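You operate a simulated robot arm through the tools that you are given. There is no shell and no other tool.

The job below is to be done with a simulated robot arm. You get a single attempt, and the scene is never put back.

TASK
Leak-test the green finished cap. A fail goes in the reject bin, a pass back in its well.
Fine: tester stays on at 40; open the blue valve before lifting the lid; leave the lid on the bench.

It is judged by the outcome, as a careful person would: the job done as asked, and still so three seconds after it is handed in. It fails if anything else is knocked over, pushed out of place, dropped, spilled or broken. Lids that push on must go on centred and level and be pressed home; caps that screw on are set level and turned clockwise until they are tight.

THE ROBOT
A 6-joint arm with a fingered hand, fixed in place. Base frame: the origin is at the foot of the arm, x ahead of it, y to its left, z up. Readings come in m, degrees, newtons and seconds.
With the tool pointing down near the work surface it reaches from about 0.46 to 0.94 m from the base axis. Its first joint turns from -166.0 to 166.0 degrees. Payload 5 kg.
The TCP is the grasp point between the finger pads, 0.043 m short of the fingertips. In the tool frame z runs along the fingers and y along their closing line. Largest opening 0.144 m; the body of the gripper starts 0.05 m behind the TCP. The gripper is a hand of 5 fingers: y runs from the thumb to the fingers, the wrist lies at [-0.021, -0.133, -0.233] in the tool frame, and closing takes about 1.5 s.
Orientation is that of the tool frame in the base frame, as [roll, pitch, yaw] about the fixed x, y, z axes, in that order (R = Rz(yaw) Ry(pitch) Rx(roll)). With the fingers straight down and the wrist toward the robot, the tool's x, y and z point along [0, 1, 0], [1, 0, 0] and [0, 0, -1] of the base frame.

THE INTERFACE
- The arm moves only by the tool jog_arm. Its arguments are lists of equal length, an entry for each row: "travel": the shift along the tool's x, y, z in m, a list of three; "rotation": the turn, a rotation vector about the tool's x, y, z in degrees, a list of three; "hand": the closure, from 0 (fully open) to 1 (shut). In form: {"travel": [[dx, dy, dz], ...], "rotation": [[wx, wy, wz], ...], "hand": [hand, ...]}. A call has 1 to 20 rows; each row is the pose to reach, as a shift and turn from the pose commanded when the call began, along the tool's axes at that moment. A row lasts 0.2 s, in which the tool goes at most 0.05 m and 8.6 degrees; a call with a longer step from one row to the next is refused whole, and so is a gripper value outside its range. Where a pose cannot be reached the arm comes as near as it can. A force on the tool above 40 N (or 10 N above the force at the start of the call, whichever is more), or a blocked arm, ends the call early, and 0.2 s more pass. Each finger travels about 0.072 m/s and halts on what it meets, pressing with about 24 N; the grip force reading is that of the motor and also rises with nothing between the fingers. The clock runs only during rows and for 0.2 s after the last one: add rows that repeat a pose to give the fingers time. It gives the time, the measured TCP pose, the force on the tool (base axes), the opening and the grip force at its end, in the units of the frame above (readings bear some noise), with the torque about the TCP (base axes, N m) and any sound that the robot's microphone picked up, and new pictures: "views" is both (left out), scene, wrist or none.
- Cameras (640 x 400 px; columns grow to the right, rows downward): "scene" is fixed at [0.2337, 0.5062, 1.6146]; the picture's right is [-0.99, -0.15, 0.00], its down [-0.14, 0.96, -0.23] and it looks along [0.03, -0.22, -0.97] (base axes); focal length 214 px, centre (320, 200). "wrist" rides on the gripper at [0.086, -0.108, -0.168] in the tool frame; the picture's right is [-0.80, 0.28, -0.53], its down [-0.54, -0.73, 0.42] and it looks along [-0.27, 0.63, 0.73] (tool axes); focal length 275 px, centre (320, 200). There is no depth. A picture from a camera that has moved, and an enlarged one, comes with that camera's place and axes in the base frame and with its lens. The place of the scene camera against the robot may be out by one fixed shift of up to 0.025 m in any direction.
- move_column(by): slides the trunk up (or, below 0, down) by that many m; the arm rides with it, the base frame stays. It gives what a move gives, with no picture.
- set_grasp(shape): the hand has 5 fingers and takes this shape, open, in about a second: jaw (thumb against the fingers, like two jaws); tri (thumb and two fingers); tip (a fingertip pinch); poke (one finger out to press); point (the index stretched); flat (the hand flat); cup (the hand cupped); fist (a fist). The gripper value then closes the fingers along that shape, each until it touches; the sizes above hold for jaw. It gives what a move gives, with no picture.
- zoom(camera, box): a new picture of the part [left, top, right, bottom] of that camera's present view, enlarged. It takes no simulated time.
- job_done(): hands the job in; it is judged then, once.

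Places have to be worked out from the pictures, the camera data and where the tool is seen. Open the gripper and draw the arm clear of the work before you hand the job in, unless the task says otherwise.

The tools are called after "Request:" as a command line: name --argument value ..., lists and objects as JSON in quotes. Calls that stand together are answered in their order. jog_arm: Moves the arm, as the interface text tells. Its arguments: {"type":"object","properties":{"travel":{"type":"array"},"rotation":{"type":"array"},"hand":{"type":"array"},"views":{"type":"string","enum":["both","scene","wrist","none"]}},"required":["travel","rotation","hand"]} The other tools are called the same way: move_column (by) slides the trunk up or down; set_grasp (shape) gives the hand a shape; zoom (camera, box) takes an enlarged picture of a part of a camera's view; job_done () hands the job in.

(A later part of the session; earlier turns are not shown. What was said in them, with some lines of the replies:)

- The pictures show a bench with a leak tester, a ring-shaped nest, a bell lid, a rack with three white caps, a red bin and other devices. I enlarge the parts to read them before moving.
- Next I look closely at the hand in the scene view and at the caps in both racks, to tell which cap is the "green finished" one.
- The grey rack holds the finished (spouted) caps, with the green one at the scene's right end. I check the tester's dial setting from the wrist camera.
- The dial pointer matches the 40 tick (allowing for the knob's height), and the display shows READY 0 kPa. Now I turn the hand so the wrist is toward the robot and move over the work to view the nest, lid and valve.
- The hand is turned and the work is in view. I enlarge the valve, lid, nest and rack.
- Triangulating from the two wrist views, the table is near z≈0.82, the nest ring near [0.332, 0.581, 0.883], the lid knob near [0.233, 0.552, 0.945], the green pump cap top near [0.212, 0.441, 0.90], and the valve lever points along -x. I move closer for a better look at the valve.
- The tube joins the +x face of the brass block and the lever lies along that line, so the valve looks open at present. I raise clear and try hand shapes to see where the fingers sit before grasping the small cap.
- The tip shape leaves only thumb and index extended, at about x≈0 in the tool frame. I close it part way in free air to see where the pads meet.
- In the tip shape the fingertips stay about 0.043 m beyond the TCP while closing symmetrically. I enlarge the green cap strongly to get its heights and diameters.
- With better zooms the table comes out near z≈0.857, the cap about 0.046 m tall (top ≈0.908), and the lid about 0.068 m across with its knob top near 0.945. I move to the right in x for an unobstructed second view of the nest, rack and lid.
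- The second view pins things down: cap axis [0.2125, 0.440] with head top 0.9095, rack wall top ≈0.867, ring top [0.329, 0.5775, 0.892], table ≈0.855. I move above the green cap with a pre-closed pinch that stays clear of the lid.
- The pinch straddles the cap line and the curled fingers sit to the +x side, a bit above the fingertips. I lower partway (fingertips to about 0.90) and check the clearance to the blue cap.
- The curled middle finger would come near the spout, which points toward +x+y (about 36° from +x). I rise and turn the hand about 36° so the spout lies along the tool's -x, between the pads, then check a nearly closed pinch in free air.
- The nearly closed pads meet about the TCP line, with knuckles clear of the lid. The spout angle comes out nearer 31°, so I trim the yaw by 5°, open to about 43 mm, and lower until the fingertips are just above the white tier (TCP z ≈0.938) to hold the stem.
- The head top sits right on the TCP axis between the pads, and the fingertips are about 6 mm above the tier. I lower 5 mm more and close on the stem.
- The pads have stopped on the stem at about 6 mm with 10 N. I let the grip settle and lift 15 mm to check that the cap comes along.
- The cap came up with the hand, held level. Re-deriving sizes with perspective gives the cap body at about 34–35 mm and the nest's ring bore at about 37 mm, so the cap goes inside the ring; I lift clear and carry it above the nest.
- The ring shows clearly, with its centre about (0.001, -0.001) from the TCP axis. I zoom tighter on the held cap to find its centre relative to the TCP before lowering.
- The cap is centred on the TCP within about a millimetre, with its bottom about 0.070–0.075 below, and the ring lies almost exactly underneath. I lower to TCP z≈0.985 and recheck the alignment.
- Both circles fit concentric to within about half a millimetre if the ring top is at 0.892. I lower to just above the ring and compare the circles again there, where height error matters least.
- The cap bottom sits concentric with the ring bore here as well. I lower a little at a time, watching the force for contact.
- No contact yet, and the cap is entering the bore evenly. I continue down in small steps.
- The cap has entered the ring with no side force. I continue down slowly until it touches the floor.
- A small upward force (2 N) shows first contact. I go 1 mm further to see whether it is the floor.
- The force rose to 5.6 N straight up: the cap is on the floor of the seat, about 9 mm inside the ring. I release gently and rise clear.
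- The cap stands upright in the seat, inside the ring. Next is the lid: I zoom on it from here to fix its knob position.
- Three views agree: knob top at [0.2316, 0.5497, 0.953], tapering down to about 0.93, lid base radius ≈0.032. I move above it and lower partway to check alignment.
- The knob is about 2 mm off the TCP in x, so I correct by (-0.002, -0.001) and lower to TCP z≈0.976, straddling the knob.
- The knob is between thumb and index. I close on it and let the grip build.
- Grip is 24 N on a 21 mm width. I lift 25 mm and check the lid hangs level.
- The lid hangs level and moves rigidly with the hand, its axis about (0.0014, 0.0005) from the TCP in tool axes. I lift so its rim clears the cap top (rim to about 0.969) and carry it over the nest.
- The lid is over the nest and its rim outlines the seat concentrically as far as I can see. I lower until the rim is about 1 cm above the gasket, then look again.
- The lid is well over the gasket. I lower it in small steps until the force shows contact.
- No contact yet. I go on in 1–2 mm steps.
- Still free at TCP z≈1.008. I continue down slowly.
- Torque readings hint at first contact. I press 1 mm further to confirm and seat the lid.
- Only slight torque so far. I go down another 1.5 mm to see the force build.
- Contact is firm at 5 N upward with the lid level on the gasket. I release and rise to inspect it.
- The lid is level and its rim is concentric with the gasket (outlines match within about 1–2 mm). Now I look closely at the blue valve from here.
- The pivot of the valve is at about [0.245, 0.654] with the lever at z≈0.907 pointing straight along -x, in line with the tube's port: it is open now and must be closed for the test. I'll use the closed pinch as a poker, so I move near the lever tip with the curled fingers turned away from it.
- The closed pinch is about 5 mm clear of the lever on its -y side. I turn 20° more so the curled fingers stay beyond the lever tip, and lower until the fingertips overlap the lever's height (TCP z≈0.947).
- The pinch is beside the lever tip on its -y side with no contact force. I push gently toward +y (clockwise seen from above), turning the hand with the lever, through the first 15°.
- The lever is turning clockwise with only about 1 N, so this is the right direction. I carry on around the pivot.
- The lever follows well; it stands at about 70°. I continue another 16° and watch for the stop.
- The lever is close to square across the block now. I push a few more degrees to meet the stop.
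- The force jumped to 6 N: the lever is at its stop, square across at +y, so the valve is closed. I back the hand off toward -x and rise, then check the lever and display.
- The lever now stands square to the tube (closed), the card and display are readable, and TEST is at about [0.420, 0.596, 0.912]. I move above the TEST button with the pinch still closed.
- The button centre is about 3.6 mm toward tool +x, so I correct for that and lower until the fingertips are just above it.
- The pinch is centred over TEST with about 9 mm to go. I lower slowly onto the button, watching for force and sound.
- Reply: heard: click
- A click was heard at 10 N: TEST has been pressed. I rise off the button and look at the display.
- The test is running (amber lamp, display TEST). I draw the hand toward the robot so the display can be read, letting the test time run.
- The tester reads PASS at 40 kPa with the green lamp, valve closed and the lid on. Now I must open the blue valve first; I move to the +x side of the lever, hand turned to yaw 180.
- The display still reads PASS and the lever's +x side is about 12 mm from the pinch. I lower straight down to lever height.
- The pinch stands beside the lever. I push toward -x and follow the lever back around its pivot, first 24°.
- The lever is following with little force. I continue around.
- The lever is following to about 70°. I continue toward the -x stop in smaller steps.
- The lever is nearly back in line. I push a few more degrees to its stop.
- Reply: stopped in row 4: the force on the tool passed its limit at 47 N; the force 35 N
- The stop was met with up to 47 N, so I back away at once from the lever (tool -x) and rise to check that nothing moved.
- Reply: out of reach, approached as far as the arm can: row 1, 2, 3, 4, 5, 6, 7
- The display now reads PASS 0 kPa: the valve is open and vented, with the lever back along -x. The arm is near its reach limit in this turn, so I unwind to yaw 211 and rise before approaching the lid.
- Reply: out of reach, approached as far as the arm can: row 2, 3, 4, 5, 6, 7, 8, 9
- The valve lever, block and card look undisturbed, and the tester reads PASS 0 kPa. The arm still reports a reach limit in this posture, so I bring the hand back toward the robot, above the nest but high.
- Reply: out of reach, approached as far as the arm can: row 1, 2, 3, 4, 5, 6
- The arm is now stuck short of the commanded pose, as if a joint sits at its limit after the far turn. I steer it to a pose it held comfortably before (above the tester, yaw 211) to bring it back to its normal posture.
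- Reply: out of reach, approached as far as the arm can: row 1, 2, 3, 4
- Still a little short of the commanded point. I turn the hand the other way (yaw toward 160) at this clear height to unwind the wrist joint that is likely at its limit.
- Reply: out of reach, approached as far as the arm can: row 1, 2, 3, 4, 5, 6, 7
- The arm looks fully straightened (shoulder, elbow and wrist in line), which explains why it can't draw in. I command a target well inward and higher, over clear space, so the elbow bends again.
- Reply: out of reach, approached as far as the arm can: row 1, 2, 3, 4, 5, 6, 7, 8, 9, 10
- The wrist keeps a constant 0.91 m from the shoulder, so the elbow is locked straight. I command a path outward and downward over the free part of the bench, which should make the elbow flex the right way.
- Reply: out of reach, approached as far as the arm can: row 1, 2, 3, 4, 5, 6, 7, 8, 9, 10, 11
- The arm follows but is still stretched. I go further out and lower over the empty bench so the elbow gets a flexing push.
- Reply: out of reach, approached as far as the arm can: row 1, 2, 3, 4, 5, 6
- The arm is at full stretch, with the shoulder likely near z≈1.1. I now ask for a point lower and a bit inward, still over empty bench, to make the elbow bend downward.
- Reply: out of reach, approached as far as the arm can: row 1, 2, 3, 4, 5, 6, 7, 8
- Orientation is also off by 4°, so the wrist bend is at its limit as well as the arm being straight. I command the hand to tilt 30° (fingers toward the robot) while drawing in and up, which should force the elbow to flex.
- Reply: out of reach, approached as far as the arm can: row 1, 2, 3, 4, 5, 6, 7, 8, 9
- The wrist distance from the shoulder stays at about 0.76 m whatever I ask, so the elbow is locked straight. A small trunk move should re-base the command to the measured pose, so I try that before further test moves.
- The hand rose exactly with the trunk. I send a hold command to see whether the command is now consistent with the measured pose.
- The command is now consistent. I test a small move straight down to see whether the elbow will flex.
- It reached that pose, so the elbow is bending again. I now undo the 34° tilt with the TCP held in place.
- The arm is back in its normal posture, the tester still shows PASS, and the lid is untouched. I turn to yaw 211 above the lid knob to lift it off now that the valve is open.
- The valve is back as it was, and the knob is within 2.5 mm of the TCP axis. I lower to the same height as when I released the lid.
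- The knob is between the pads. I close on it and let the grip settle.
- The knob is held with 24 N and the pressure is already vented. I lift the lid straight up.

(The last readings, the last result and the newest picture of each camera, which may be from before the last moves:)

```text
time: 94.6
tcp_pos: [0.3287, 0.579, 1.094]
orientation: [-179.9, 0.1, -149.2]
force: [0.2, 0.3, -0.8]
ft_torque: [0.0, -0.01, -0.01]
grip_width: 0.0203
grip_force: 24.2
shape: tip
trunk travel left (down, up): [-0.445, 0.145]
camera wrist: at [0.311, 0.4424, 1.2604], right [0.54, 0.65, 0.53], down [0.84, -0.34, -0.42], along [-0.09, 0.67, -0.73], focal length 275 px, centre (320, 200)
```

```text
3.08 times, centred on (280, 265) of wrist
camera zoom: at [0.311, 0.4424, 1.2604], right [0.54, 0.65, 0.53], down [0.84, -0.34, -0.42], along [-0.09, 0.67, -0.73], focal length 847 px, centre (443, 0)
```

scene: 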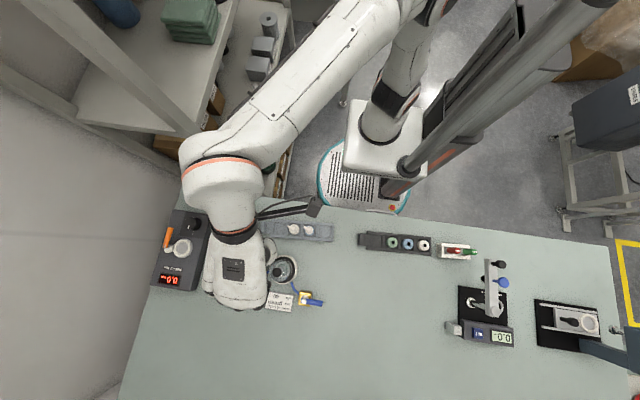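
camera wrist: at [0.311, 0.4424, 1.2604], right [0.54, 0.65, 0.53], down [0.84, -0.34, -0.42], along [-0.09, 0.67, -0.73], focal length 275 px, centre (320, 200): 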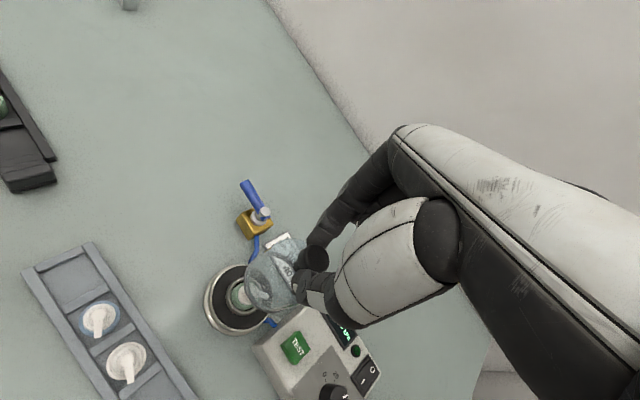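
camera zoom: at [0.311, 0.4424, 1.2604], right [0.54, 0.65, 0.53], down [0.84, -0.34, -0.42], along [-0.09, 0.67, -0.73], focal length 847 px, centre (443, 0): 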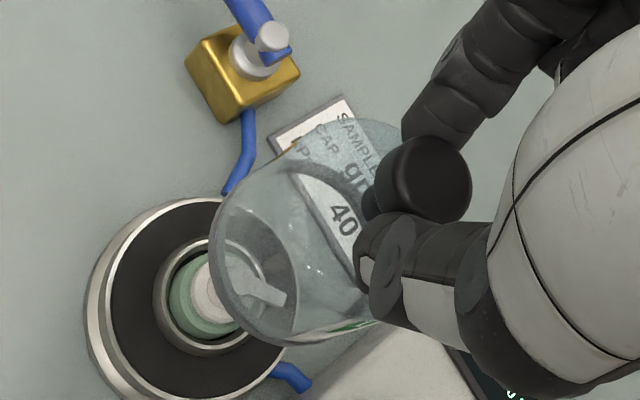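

The lid is off and the cap stayed in the seat. I carry the lid back to its original spot on the bench at [0.232, 0.550].

Request:
jog_arm --travel '[[0.025, 0.006, 0], [0.05, 0.0125, 0], [0.075, 0.019, 0], [0.0974, 0.0247, 0], [0.0974, 0.0247, 0.03], [0.0974, 0.0247, 0.07], [0.0974, 0.0247, 0.1], [0.0974, 0.0247, 0.1]]' --rotation '[[0, 0, 0], [0, 0, 0], [0, 0, 0], [0, 0, 0], [0, 0, 0], [0, 0, 0], [0, 0, 0], [0, 0, 0]]' --hand '[1.0, 1.0, 1.0, 1.0, 1.0, 1.0, 1.0, 1.0]'

Request:
zoom --camera "wrist" --box '[200, 200, 360, 330]'

```text
time: 96.4
tcp_pos: [0.2309, 0.5509, 0.9932]
orientation: [-179.8, 0.1, -149.1]
force: [0.5, -0.1, -1.1]
ft_torque: [0.0, 0.02, 0.0]
grip_width: 0.0205
grip_force: 24.1
shape: tip
trunk travel left (down, up): [-0.445, 0.145]
camera wrist: at [0.2143, 0.4134, 1.1607], right [0.54, 0.65, 0.54], down [0.84, -0.34, -0.42], along [-0.09, 0.67, -0.73], focal length 275 px, centre (320, 200)
```

scene: 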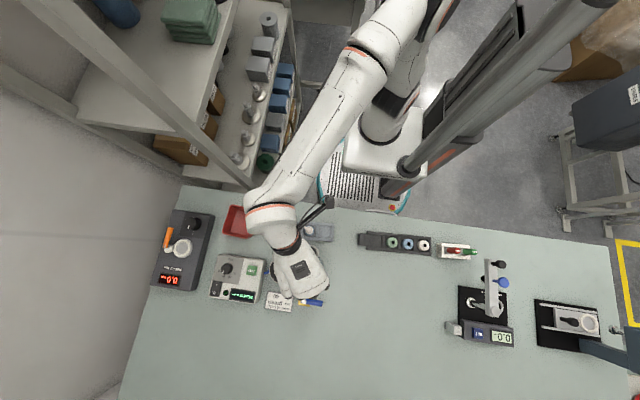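
wrist: 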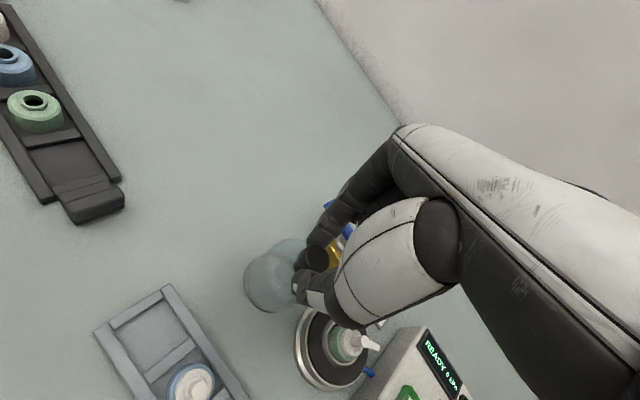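

```text
3.08 times, centred on (280, 265) of wrist
camera zoom: at [0.2143, 0.4134, 1.1607], right [0.54, 0.65, 0.54], down [0.84, -0.34, -0.42], along [-0.09, 0.67, -0.73], focal length 847 px, centre (443, 0)
```

zoom: 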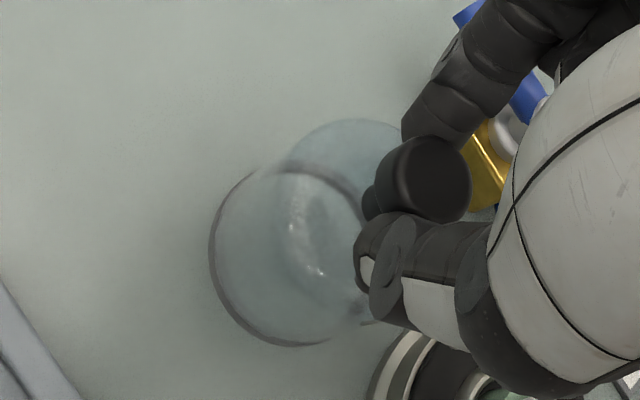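

The lid is about 16 mm above the bench in a clear spot. I lower it gently until it touches.

Request:
jog_arm --travel '[[0, 0, 0.006], [0, 0, 0.011], [0, 0, 0.014], [0, 0, 0.015]]' --rotation '[[0, 0, 0], [0, 0, 0], [0, 0, 0], [0, 0, 0]]' --hand '[1.0, 1.0, 1.0, 1.0]' --views "none"

```text
time: 97.4
tcp_pos: [0.2337, 0.5491, 0.98]
orientation: [-179.9, 0.1, -149.1]
force: [0.6, -1.2, -1.6]
ft_torque: [-0.03, 0.02, 0.02]
grip_width: 0.0202
grip_force: 23.7
shape: tip
trunk travel left (down, up): [-0.445, 0.145]
```

No contact at TCP z≈0.979. I continue in 1 mm steps.

Request:
jog_arm --travel '[[0, 0, 0.001], [0, 0, 0.002], [0, 0, 0.003]]' --rotation '[[0, 0, 0], [0, 0, 0], [0, 0, 0]]' --hand '[1.0, 1.0, 1.0]' --views "none"

```text
time: 98.2
tcp_pos: [0.2342, 0.5504, 0.9772]
orientation: [-180.0, 0.1, -149.0]
force: [-0.5, 0.3, -1.3]
ft_torque: [0.0, 0.0, 0.01]
grip_width: 0.0203
grip_force: 24.2
shape: tip
trunk travel left (down, up): [-0.445, 0.145]
```

Request:
jog_arm --travel '[[0, 0, 0.001], [0, 0, 0.002]]' --rotation '[[0, 0, 0], [0, 0, 0]]' --hand '[1.0, 1.0]' --views "none"

Request:
zoom --camera "wrist" --box '[200, 200, 360, 330]'

```text
time: 98.8
tcp_pos: [0.2341, 0.5496, 0.9752]
orientation: [-179.9, 0.3, -149.1]
force: [0.9, -0.9, 4.2]
ft_torque: [0.02, 0.01, 0.0]
grip_width: 0.0204
grip_force: 23.7
shape: tip
trunk travel left (down, up): [-0.445, 0.145]
```

```text
3.08 times, centred on (280, 265) of wrist
camera zoom: at [0.2161, 0.413, 1.1418], right [0.54, 0.65, 0.54], down [0.84, -0.34, -0.42], along [-0.09, 0.68, -0.73], focal length 847 px, centre (443, 0)
```

zoom: 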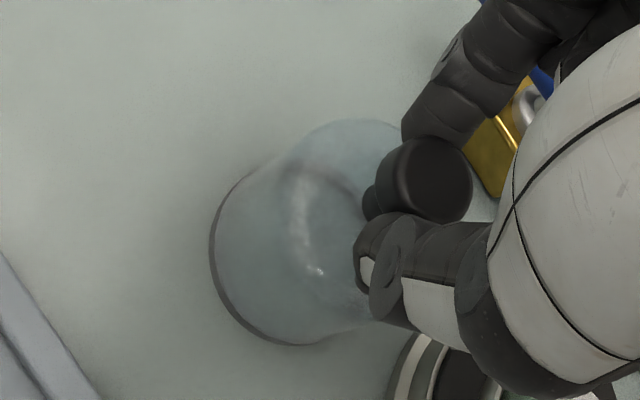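

The lid is on the bench with 4 N of contact and level. I release and rise.

Request:
jog_arm --travel '[[0, 0, 0], [0, 0, 0], [0, 0, 0], [0, 0, 0], [0, 0, 0], [0, 0, -0.01], [0, 0, -0.03], [0, 0, -0.06], [0, 0, -0.1], [0, 0, -0.1]]' --rotation '[[0, 0, 0], [0, 0, 0], [0, 0, 0], [0, 0, 0], [0, 0, 0], [0, 0, 0], [0, 0, 0], [0, 0, 0], [0, 0, 0], [0, 0, 0]]' --hand '[0.92, 0.84, 0.76, 0.68, 0.68, 0.68, 0.68, 0.68, 0.68, 0.68]' --views "wrist"

Request:
zoom --camera "wrist" --box '[200, 200, 400, 370]'

```text
time: 101.0
tcp_pos: [0.2329, 0.5504, 1.0731]
orientation: [-179.9, 0.1, -149.1]
force: [-0.3, -0.9, -0.2]
ft_torque: [0.02, 0.0, -0.04]
grip_width: 0.0458
grip_force: 0.2
shape: tip
trunk travel left (down, up): [-0.445, 0.145]
camera wrist: at [0.2156, 0.4134, 1.2401], right [0.54, 0.65, 0.53], down [0.84, -0.34, -0.42], along [-0.09, 0.67, -0.73], focal length 275 px, centre (320, 200)
```

wrist: 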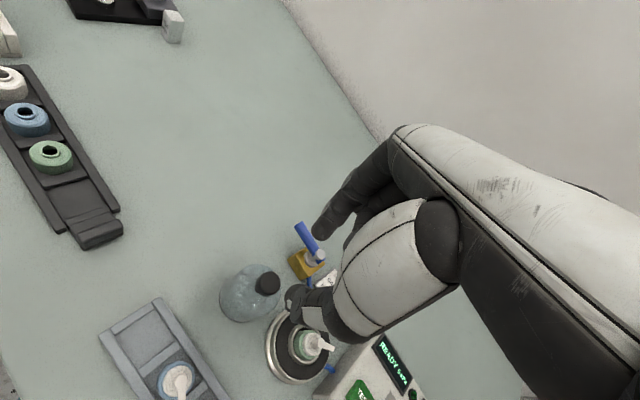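

```text
2.35 times, centred on (300, 285) of wrist
camera zoom: at [0.2156, 0.4134, 1.2401], right [0.54, 0.65, 0.53], down [0.84, -0.34, -0.42], along [-0.09, 0.67, -0.73], focal length 648 px, centre (367, 0)
```

zoom: 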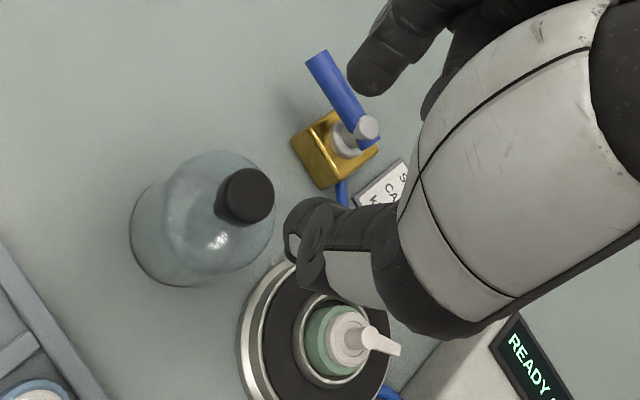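

The lid stands upright on the bench. I go back above the nest to collect the cap.

Request:
jog_arm --travel '[[-0.032, -0.0087, 0], [-0.064, -0.0174, 0], [-0.0961, -0.0261, 0], [-0.0961, -0.0261, 0.03], [-0.0961, -0.0261, 0.03]]' --rotation '[[0, 0, 0], [0, 0, 0], [0, 0, 0], [0, 0, 0], [0, 0, 0]]' --hand '[0.7, 0.7, 0.7, 0.7, 0.7]' --views "wrist"

Request:
zoom --camera "wrist" --box '[220, 220, 340, 320]'

```text
time: 102.2
tcp_pos: [0.3301, 0.5762, 1.0451]
orientation: [-179.9, 0.1, -149.1]
force: [-0.7, 0.2, 0.0]
ft_torque: [0.0, 0.0, 0.0]
grip_width: 0.0438
grip_force: 0.1
shape: tip
trunk travel left (down, up): [-0.445, 0.145]
camera wrist: at [0.3119, 0.4405, 1.2111], right [0.54, 0.65, 0.54], down [0.84, -0.34, -0.42], along [-0.09, 0.67, -0.73], focal length 275 px, centre (320, 200)
```

wrist: 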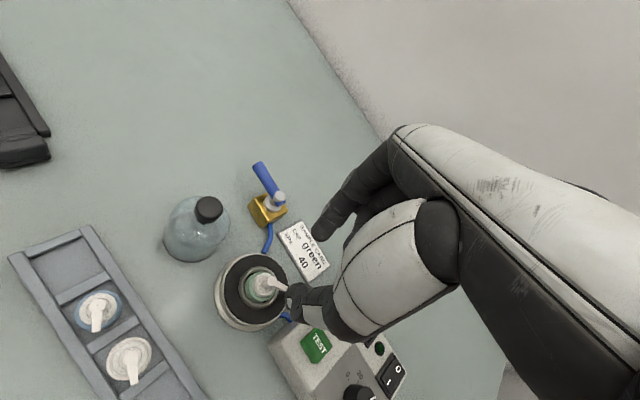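

```text
4.00 times, centred on (280, 270) of wrist
camera zoom: at [0.3119, 0.4405, 1.2111], right [0.54, 0.65, 0.54], down [0.84, -0.34, -0.42], along [-0.09, 0.67, -0.73], focal length 1101 px, centre (480, -80)
```

zoom: 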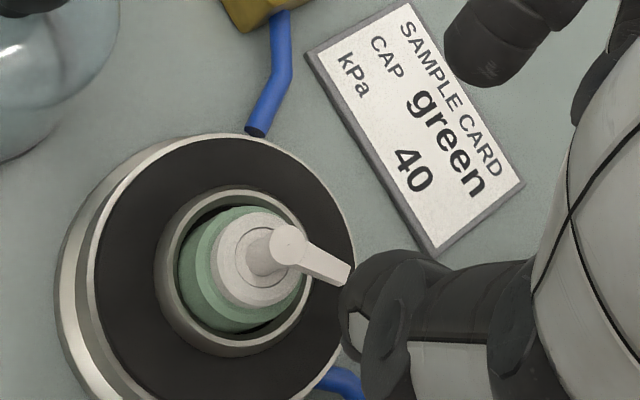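

The cap head is within 2 mm of the TCP axis. I lower to the height at which I released it and close on the stem.

Request:
jog_arm --travel '[[0, 0.001, 0.03], [0, 0.001, 0.06], [0, 0.001, 0.08], [0, 0.001, 0.0895], [0, 0.001, 0.0915], [0, 0.001, 0.0915]]' --rotation '[[0, 0, 0], [0, 0, 0], [0, 0, 0], [0, 0, 0], [0, 0, 0], [0, 0, 0]]' --hand '[0.7, 0.7, 0.7, 0.7, 0.7, 0.7]' --views "none"

Request:
zoom --camera "wrist" --box '[240, 200, 350, 300]'

```text
time: 103.6
tcp_pos: [0.3292, 0.5786, 0.954]
orientation: [-179.8, 0.2, -149.1]
force: [0.2, -0.9, 0.5]
ft_torque: [-0.01, -0.02, 0.05]
grip_width: 0.0438
grip_force: 0.0
shape: tip
trunk travel left (down, up): [-0.445, 0.145]
```

```text
4.00 times, centred on (295, 250) of wrist
camera zoom: at [0.3114, 0.4407, 1.1198], right [0.54, 0.65, 0.54], down [0.84, -0.34, -0.42], along [-0.09, 0.67, -0.73], focal length 1101 px, centre (420, 0)
```

zoom: 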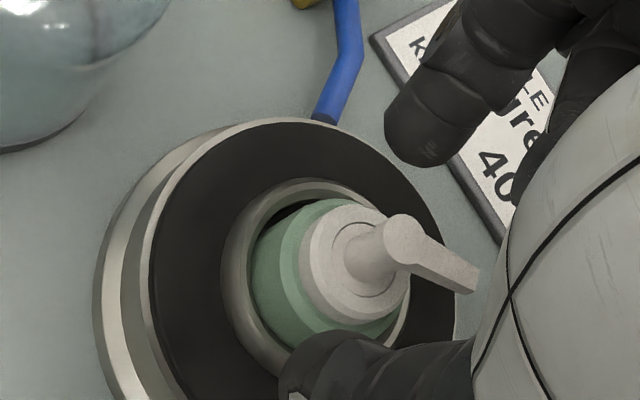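

The stem is between the pads. I close and let the grip settle.

Request:
jog_arm --travel '[[0, 0, 0], [0, 0, 0], [0, 0, 0], [0, 0, 0], [0, 0, 0], [0, 0, 0], [0, 0, 0], [0, 0, 0], [0, 0, 0], [0, 0, 0]]' --rotation '[[0, 0, 0], [0, 0, 0], [0, 0, 0], [0, 0, 0], [0, 0, 0], [0, 0, 0], [0, 0, 0], [0, 0, 0], [0, 0, 0], [0, 0, 0]]' --hand '[0.76, 0.82, 0.88, 0.94, 1.0, 1.0, 1.0, 1.0, 1.0, 1.0]' --views "none"

Request:
zoom --camera "wrist" --box '[240, 200, 350, 300]'

```text
time: 105.8
tcp_pos: [0.3285, 0.5768, 0.9548]
orientation: [-180.0, 0.2, -149.1]
force: [0.0, 0.1, 0.1]
ft_torque: [0.02, -0.01, 0.03]
grip_width: 0.0055
grip_force: 9.6
shape: tip
trunk travel left (down, up): [-0.445, 0.145]
```

```text
4.00 times, centred on (295, 250) of wrist
camera zoom: at [0.3113, 0.4407, 1.1199], right [0.54, 0.65, 0.54], down [0.84, -0.34, -0.42], along [-0.09, 0.67, -0.73], focal length 1101 px, centre (420, 0)
```

zoom: 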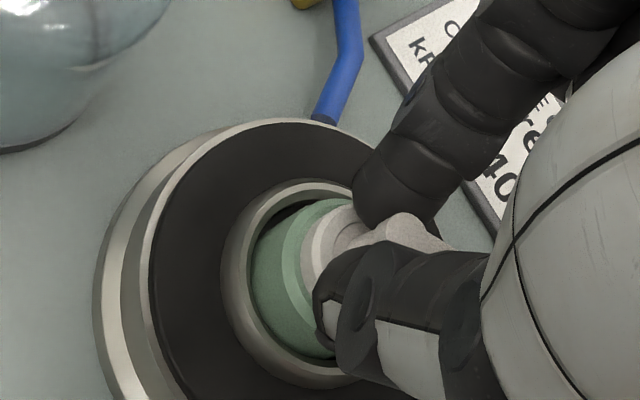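

The grip matches the first one (5.5 mm, 10 N). I lift the cap straight out of the seat and carry it over to its well in the grey rack.

Request:
jog_arm --travel '[[0, 0, -0.006], [0, 0, -0.015], [0, 0, -0.035], [0, 0, -0.065], [0, 0, -0.1], [0, 0, -0.1]]' --rotation '[[0, 0, 0], [0, 0, 0], [0, 0, 0], [0, 0, 0], [0, 0, 0], [0, 0, 0]]' --hand '[1.0, 1.0, 1.0, 1.0, 1.0, 1.0]' --views "wrist"

Request:
zoom --camera "wrist" --box '[240, 220, 340, 310]'

```text
time: 107.2
tcp_pos: [0.3286, 0.5779, 1.0547]
orientation: [-179.9, 0.1, -149.1]
force: [-0.1, -0.9, -0.9]
ft_torque: [-0.03, -0.03, 0.03]
grip_width: 0.0055
grip_force: 10.2
shape: tip
trunk travel left (down, up): [-0.445, 0.145]
camera wrist: at [0.3105, 0.4414, 1.2211], right [0.54, 0.65, 0.53], down [0.84, -0.34, -0.42], along [-0.09, 0.67, -0.73], focal length 275 px, centre (320, 200)
```

wrist: 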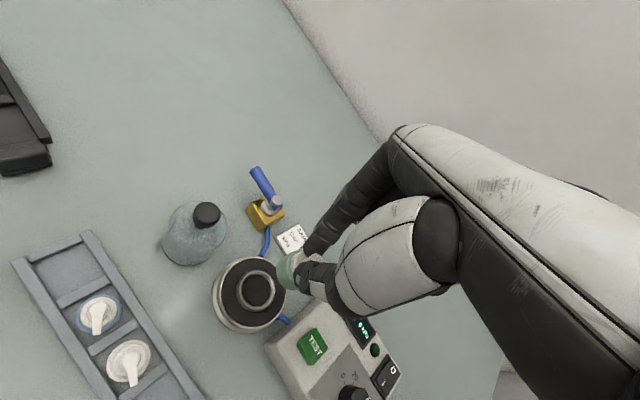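

```text
4.44 times, centred on (290, 265) of wrist
camera zoom: at [0.3105, 0.4414, 1.2211], right [0.54, 0.65, 0.53], down [0.84, -0.34, -0.42], along [-0.09, 0.67, -0.73], focal length 1224 px, centre (453, -89)
```

zoom: 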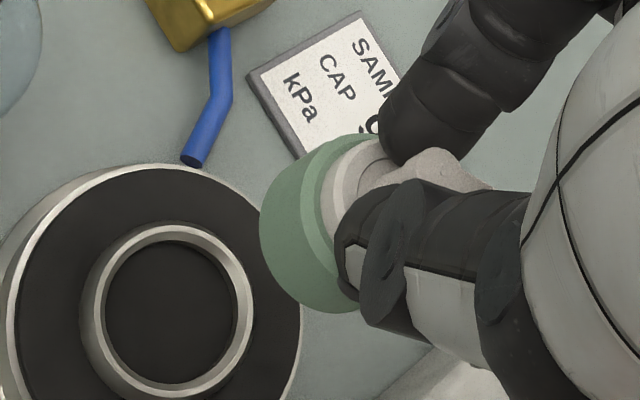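

The cap hangs level from the pinch. I carry it over the empty well at the end of the grey rack.

Request:
jog_arm --travel '[[0.0343, -0.0117, 0], [0.0687, -0.0234, 0], [0.103, -0.0351, 0], [0.1374, -0.0468, 0], [0.16, -0.0545, 0], [0.1717, -0.0585, 0], [0.1717, -0.0585, 0.03], [0.1717, -0.0585, 0.06], [0.1717, -0.0585, 0.06]]' --rotation '[[0, 0, 0], [0, 0, 0], [0, 0, 0], [0, 0, 0], [0, 0, 0], [0, 0, 0], [0, 0, 0], [0, 0, 0], [0, 0, 0]]' --hand '[1.0, 1.0, 1.0, 1.0, 1.0, 1.0, 1.0, 1.0, 1.0]'

Request:
zoom --camera "wrist" --box '[220, 210, 350, 320]'

```text
time: 109.2
tcp_pos: [0.2113, 0.4403, 0.9943]
orientation: [-179.8, 0.1, -149.1]
force: [0.3, 0.0, -0.2]
ft_torque: [0.02, 0.03, -0.01]
grip_width: 0.0055
grip_force: 10.1
shape: tip
trunk travel left (down, up): [-0.445, 0.145]
camera wrist: at [0.1932, 0.3033, 1.1599], right [0.54, 0.65, 0.54], down [0.84, -0.34, -0.42], along [-0.09, 0.67, -0.73], focal length 275 px, centre (320, 200)
```

scene: 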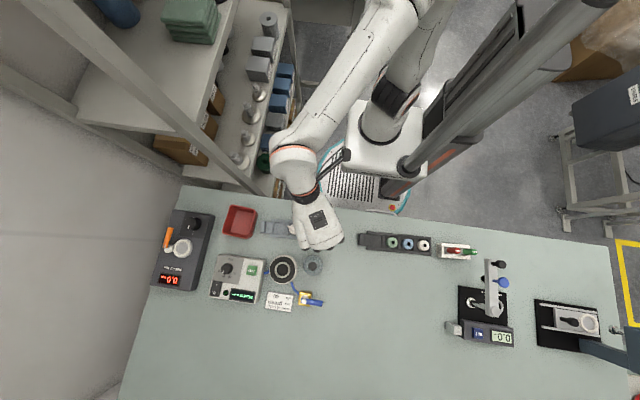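
wrist: 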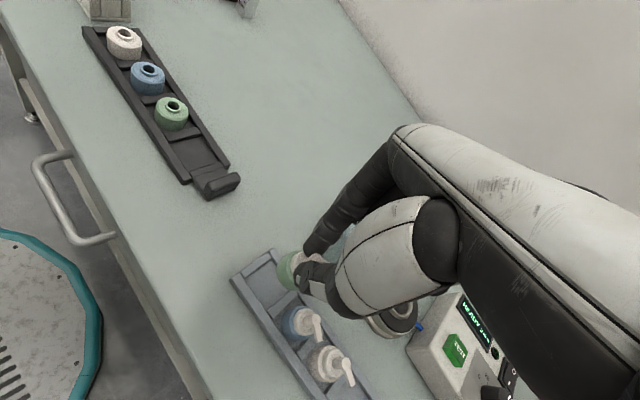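

```text
3.64 times, centred on (285, 265) of wrist
camera zoom: at [0.1932, 0.3033, 1.1599], right [0.54, 0.65, 0.54], down [0.84, -0.34, -0.42], along [-0.09, 0.67, -0.73], focal length 1001 px, centre (447, -36)
```

zoom: 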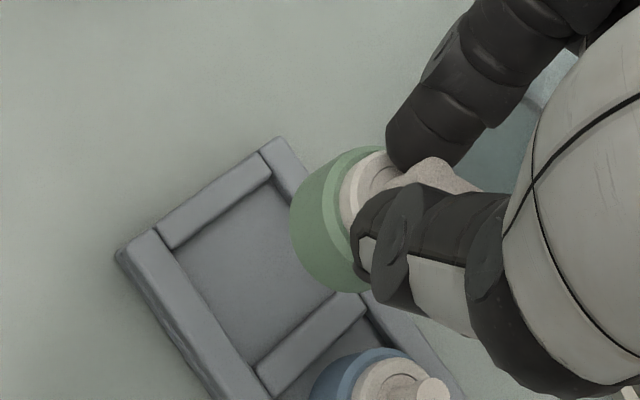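

The well's centre is about (-0.003, 0) from the TCP in tool axes and the cap at about (-0.001, 0), well within clearance; I trim by 1 mm and lower to just above the floor.

Request:
jog_arm --travel '[[-0.0012, 0, 0.015], [-0.0012, 0, 0.03], [-0.0012, 0, 0.04], [-0.0012, 0, 0.048], [-0.0012, 0, 0.048]]' --rotation '[[0, 0, 0], [0, 0, 0], [0, 0, 0], [0, 0, 0], [0, 0, 0]]' --hand '[1.0, 1.0, 1.0, 1.0, 1.0]' --views "none"

Request:
zoom --camera "wrist" --box '[230, 210, 350, 310]'

```text
time: 110.4
tcp_pos: [0.212, 0.4418, 0.9463]
orientation: [-179.9, 0.0, -149.2]
force: [-0.4, 0.5, 0.8]
ft_torque: [-0.03, 0.03, -0.01]
grip_width: 0.0054
grip_force: 10.6
shape: tip
trunk travel left (down, up): [-0.445, 0.145]
```

```text
4.00 times, centred on (290, 260) of wrist
camera zoom: at [0.1942, 0.3046, 1.1116], right [0.54, 0.65, 0.54], down [0.84, -0.34, -0.42], along [-0.09, 0.67, -0.73], focal length 1101 px, centre (440, -40)
```

zoom: 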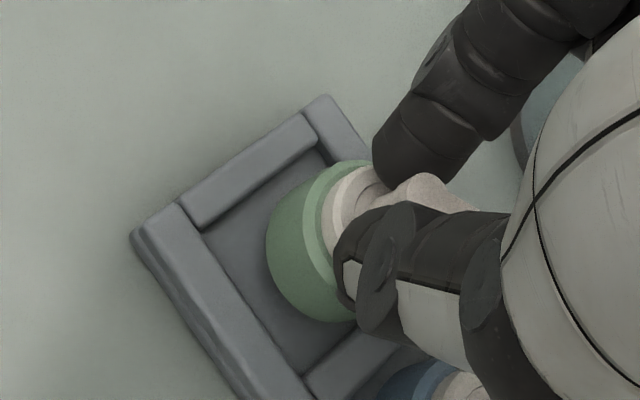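

The cap is above the floor of its well, clear of the walls. I lower the last centimetre slowly.

Request:
jog_arm --travel '[[0, 0, 0.003], [0, 0, 0.006], [0, 0, 0.008], [0, 0, 0.009]]' --rotation '[[0, 0, 0], [0, 0, 0], [0, 0, 0], [0, 0, 0]]' --hand '[1.0, 1.0, 1.0, 1.0]' --views "none"

Request:
zoom --camera "wrist" --box '[230, 210, 350, 310]'

```text
time: 111.4
tcp_pos: [0.2107, 0.4403, 0.9364]
orientation: [-179.9, 0.0, -149.1]
force: [0.1, -0.4, -0.7]
ft_torque: [0.0, 0.01, -0.02]
grip_width: 0.0053
grip_force: 9.8
shape: tip
trunk travel left (down, up): [-0.445, 0.145]
```

```text
4.00 times, centred on (290, 260) of wrist
camera zoom: at [0.1945, 0.3037, 1.1027], right [0.54, 0.65, 0.53], down [0.84, -0.34, -0.42], along [-0.09, 0.67, -0.73], focal length 1101 px, centre (440, -40)
```

zoom: 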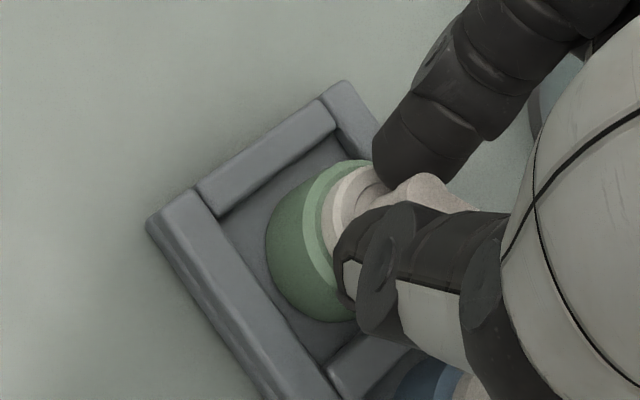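

Near the floor with no contact yet. I continue in 1 mm steps until the force rises.

Request:
jog_arm --travel '[[0, 0, 0.001], [0, 0, 0.002]]' --rotation '[[0, 0, 0], [0, 0, 0]]' --hand '[1.0, 1.0]' --views "none"

```text
time: 112.0
tcp_pos: [0.2125, 0.4409, 0.9344]
orientation: [-179.8, 0.1, -149.2]
force: [0.1, -1.0, 4.1]
ft_torque: [0.01, -0.02, 0.0]
grip_width: 0.0054
grip_force: 9.7
shape: tip
trunk travel left (down, up): [-0.445, 0.145]
```

The cap is on the floor of its well (4 N, no side load). I release and rise.

Request:
jog_arm --travel '[[0, 0, 0], [0, 0, 0], [0, 0, 0], [0, 0, 0], [0, 0, 0], [0, 0, -0.01], [0, 0, -0.03], [0, 0, -0.06], [0, 0, -0.1], [0, 0, -0.13], [0, 0, -0.13]]' --rotation '[[0, 0, 0], [0, 0, 0], [0, 0, 0], [0, 0, 0], [0, 0, 0], [0, 0, 0], [0, 0, 0], [0, 0, 0], [0, 0, 0], [0, 0, 0], [0, 0, 0]]' --hand '[0.93, 0.86, 0.79, 0.72, 0.72, 0.72, 0.72, 0.72, 0.72, 0.72, 0.72]'

Request:
zoom --camera "wrist" --box '[210, 220, 370, 360]'

```text
time: 114.4
tcp_pos: [0.2128, 0.4393, 1.0648]
orientation: [-179.8, 0.1, -149.1]
force: [-0.3, 0.6, 0.3]
ft_torque: [0.01, -0.03, 0.02]
grip_width: 0.04
grip_force: 0.1
shape: tip
trunk travel left (down, up): [-0.445, 0.145]
camera wrist: at [0.1949, 0.3029, 1.231], right [0.54, 0.65, 0.53], down [0.84, -0.34, -0.42], along [-0.09, 0.67, -0.73], focal length 275 px, centre (320, 200)
```

scene: 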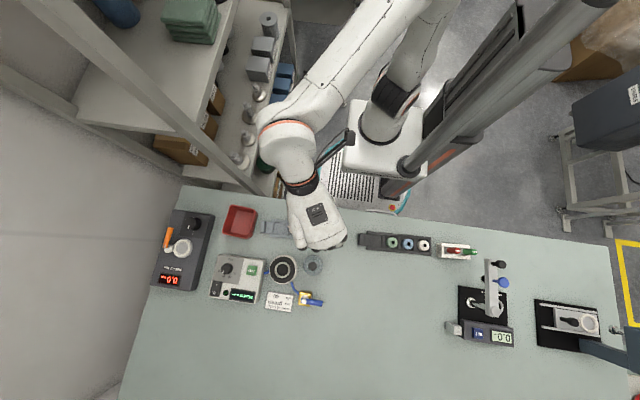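
wrist: 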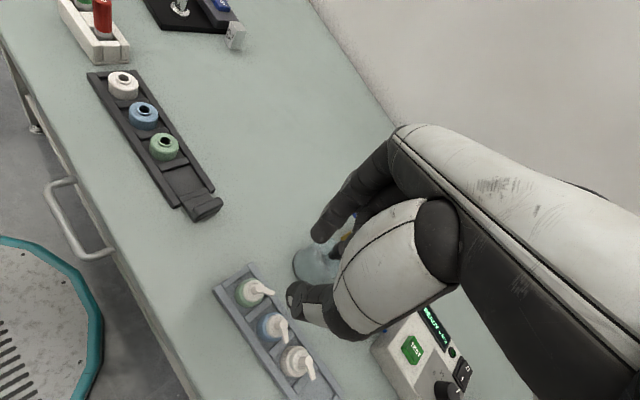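

```text
2.86 times, centred on (290, 290) of wrist
camera zoom: at [0.1949, 0.3029, 1.231], right [0.54, 0.65, 0.53], down [0.84, -0.34, -0.42], along [-0.09, 0.67, -0.73], focal length 786 px, centre (406, -57)
```

zoom: 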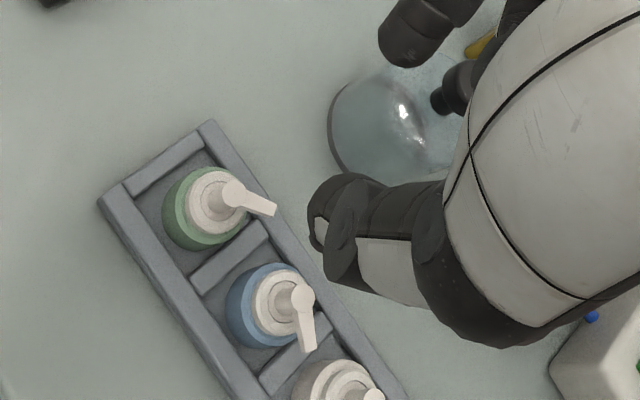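

The green cap is back in its well, upright beside the blue one. I rise and return the hand toward its starting pose, opening it, so the whole bench can be checked.

Request:
jog_arm --travel '[[0, 0, -0.04], [0, 0, -0.08], [0, 0, -0.12], [-0.002, -0.011, -0.123], [-0.0045, -0.022, -0.126], [-0.007, -0.033, -0.129], [-0.009, -0.045, -0.132], [-0.011, -0.056, -0.136], [-0.0136, -0.067, -0.139], [-0.016, -0.078, -0.142], [-0.018, -0.089, -0.145], [-0.0204, -0.1, -0.148], [-0.0227, -0.111, -0.151], [-0.025, -0.123, -0.154], [-0.027, -0.134, -0.157], [-0.0295, -0.145, -0.16], [-0.0318, -0.156, -0.164], [-0.034, -0.1672, -0.167]]' --rotation '[[0, 0, 0], [0, 0, 0], [0, 0, 0], [0, 0, 8], [0, 0, 16], [0, 0, 24], [0, 0, 32], [0, 0, 40], [0, 0, 48], [0, 0, 56], [0, 0, 64], [0, 0, 72], [0, 0, 80], [0, 0, 88], [0, 0, 96], [0, 0, 104], [0, 0, 112], [0, 0, 120]]' --hand '[0.72, 0.72, 0.72, 0.7, 0.65, 0.6, 0.55, 0.5, 0.45, 0.4, 0.35, 0.3, 0.25, 0.2, 0.15, 0.1, 0.05, 0.0]'

Request:
zoom --camera "scene" --box '[200, 200, 340, 320]'

Request:
zoom --camera "scene" --box '[260, 210, 340, 260]'

Request:
zoom --camera "scene" --box '[205, 250, 335, 315]'

```text
time: 118.2
tcp_pos: [0.3266, 0.3144, 1.232]
orientation: [179.9, 0.1, 90.8]
force: [0.3, 0.2, -0.3]
ft_torque: [0.0, 0.03, 0.01]
grip_width: 0.1435
grip_force: 0.0
shape: tip
trunk travel left (down, up): [-0.445, 0.145]
camera wrist: at [0.2171, 0.3999, 1.3979], right [0.29, -0.79, 0.54], down [-0.72, -0.55, -0.42], along [0.63, -0.26, -0.73], focal length 275 px, centre (320, 200)
```

scene: 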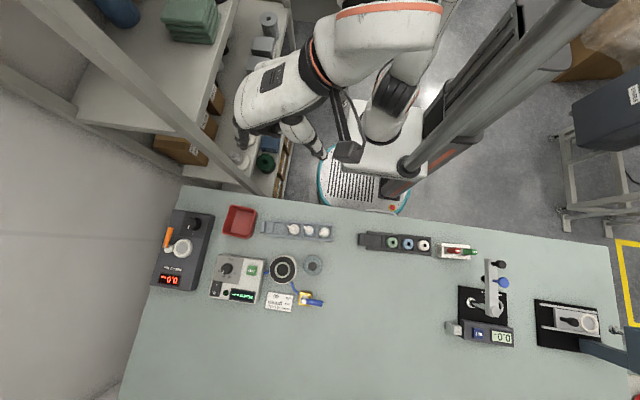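
wrist: 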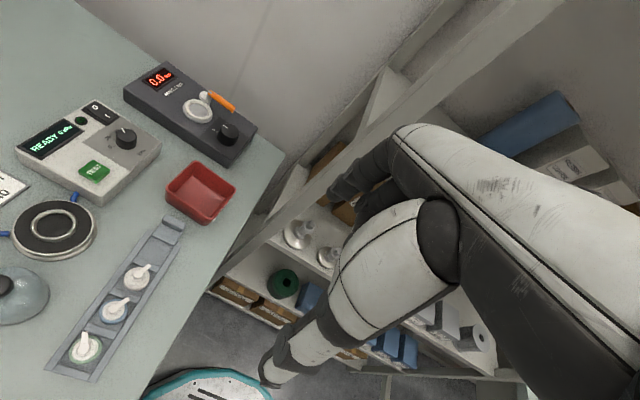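

```text
3.33 times, centred on (270, 260) of scene
camera zoom: at [0.2337, 0.5062, 1.6146], right [-0.99, -0.15, 0.0], down [-0.14, 0.96, -0.23], along [0.03, -0.22, -0.97], focal length 715 px, centre (487, 0)
```

zoom: 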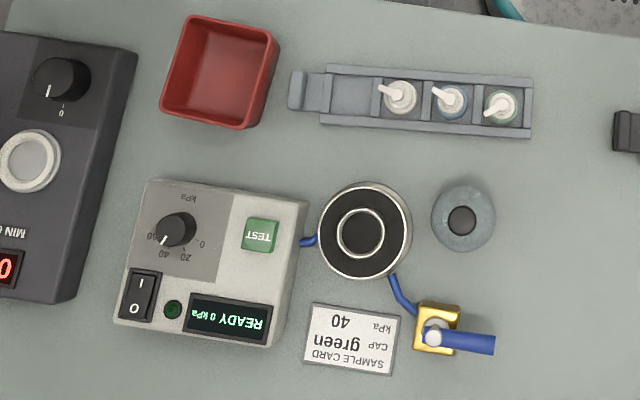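

```text
8.00 times, centred on (300, 235) of scene
camera zoom: at [0.2337, 0.5062, 1.6146], right [-0.99, -0.15, 0.0], down [-0.14, 0.96, -0.23], along [0.03, -0.22, -0.97], focal length 1716 px, centre (480, -80)
```

zoom: 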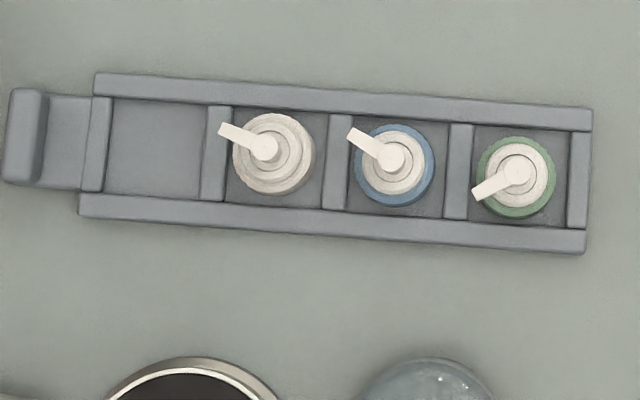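

```text
4.92 times, centred on (270, 282) of scene
camera zoom: at [0.2337, 0.5062, 1.6146], right [-0.99, -0.15, 0.0], down [-0.14, 0.96, -0.23], along [0.03, -0.22, -0.97], focal length 1056 px, centre (566, -206)
```

zoom: 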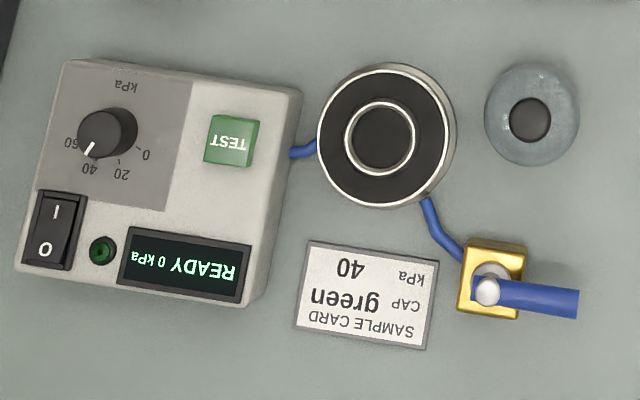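

The cap passed, so it's back in its own well. The lid is on the bench, the valve is open, and the tester is still on at 40. Nothing else has moved and the open hand is clear, so I hand the job in.

Request:
job_done

```text
The job is handed in.
```

The green finished cap passed its leak test at 40 kPa, so I put it back in its own well in the grey rack.

- **Test:** the cap sat in the nest under the lid with the blue valve closed. The display read PASS 40 kPa with the green lamp.
- **Venting:** I opened the blue valve first, and the display dropped to 0 kPa before I lifted the lid.
- **End state:** the tester is still on with the dial at 40 and reads READY 0 kPa. The lid is back on the bench where it started, and the valve is open. In the last pictures nothing else has moved, and the arm is clear with the hand open.

- **Hard push on the valve:** when opening the valve I pushed the lever against its stop with up to 47 N before backing off. The lever and valve block look unmoved.
- **Arm reach:** the arm then locked straight for a while. I worked it loose above the bench without touching anything, and the trunk is now 2 cm higher than at the start.
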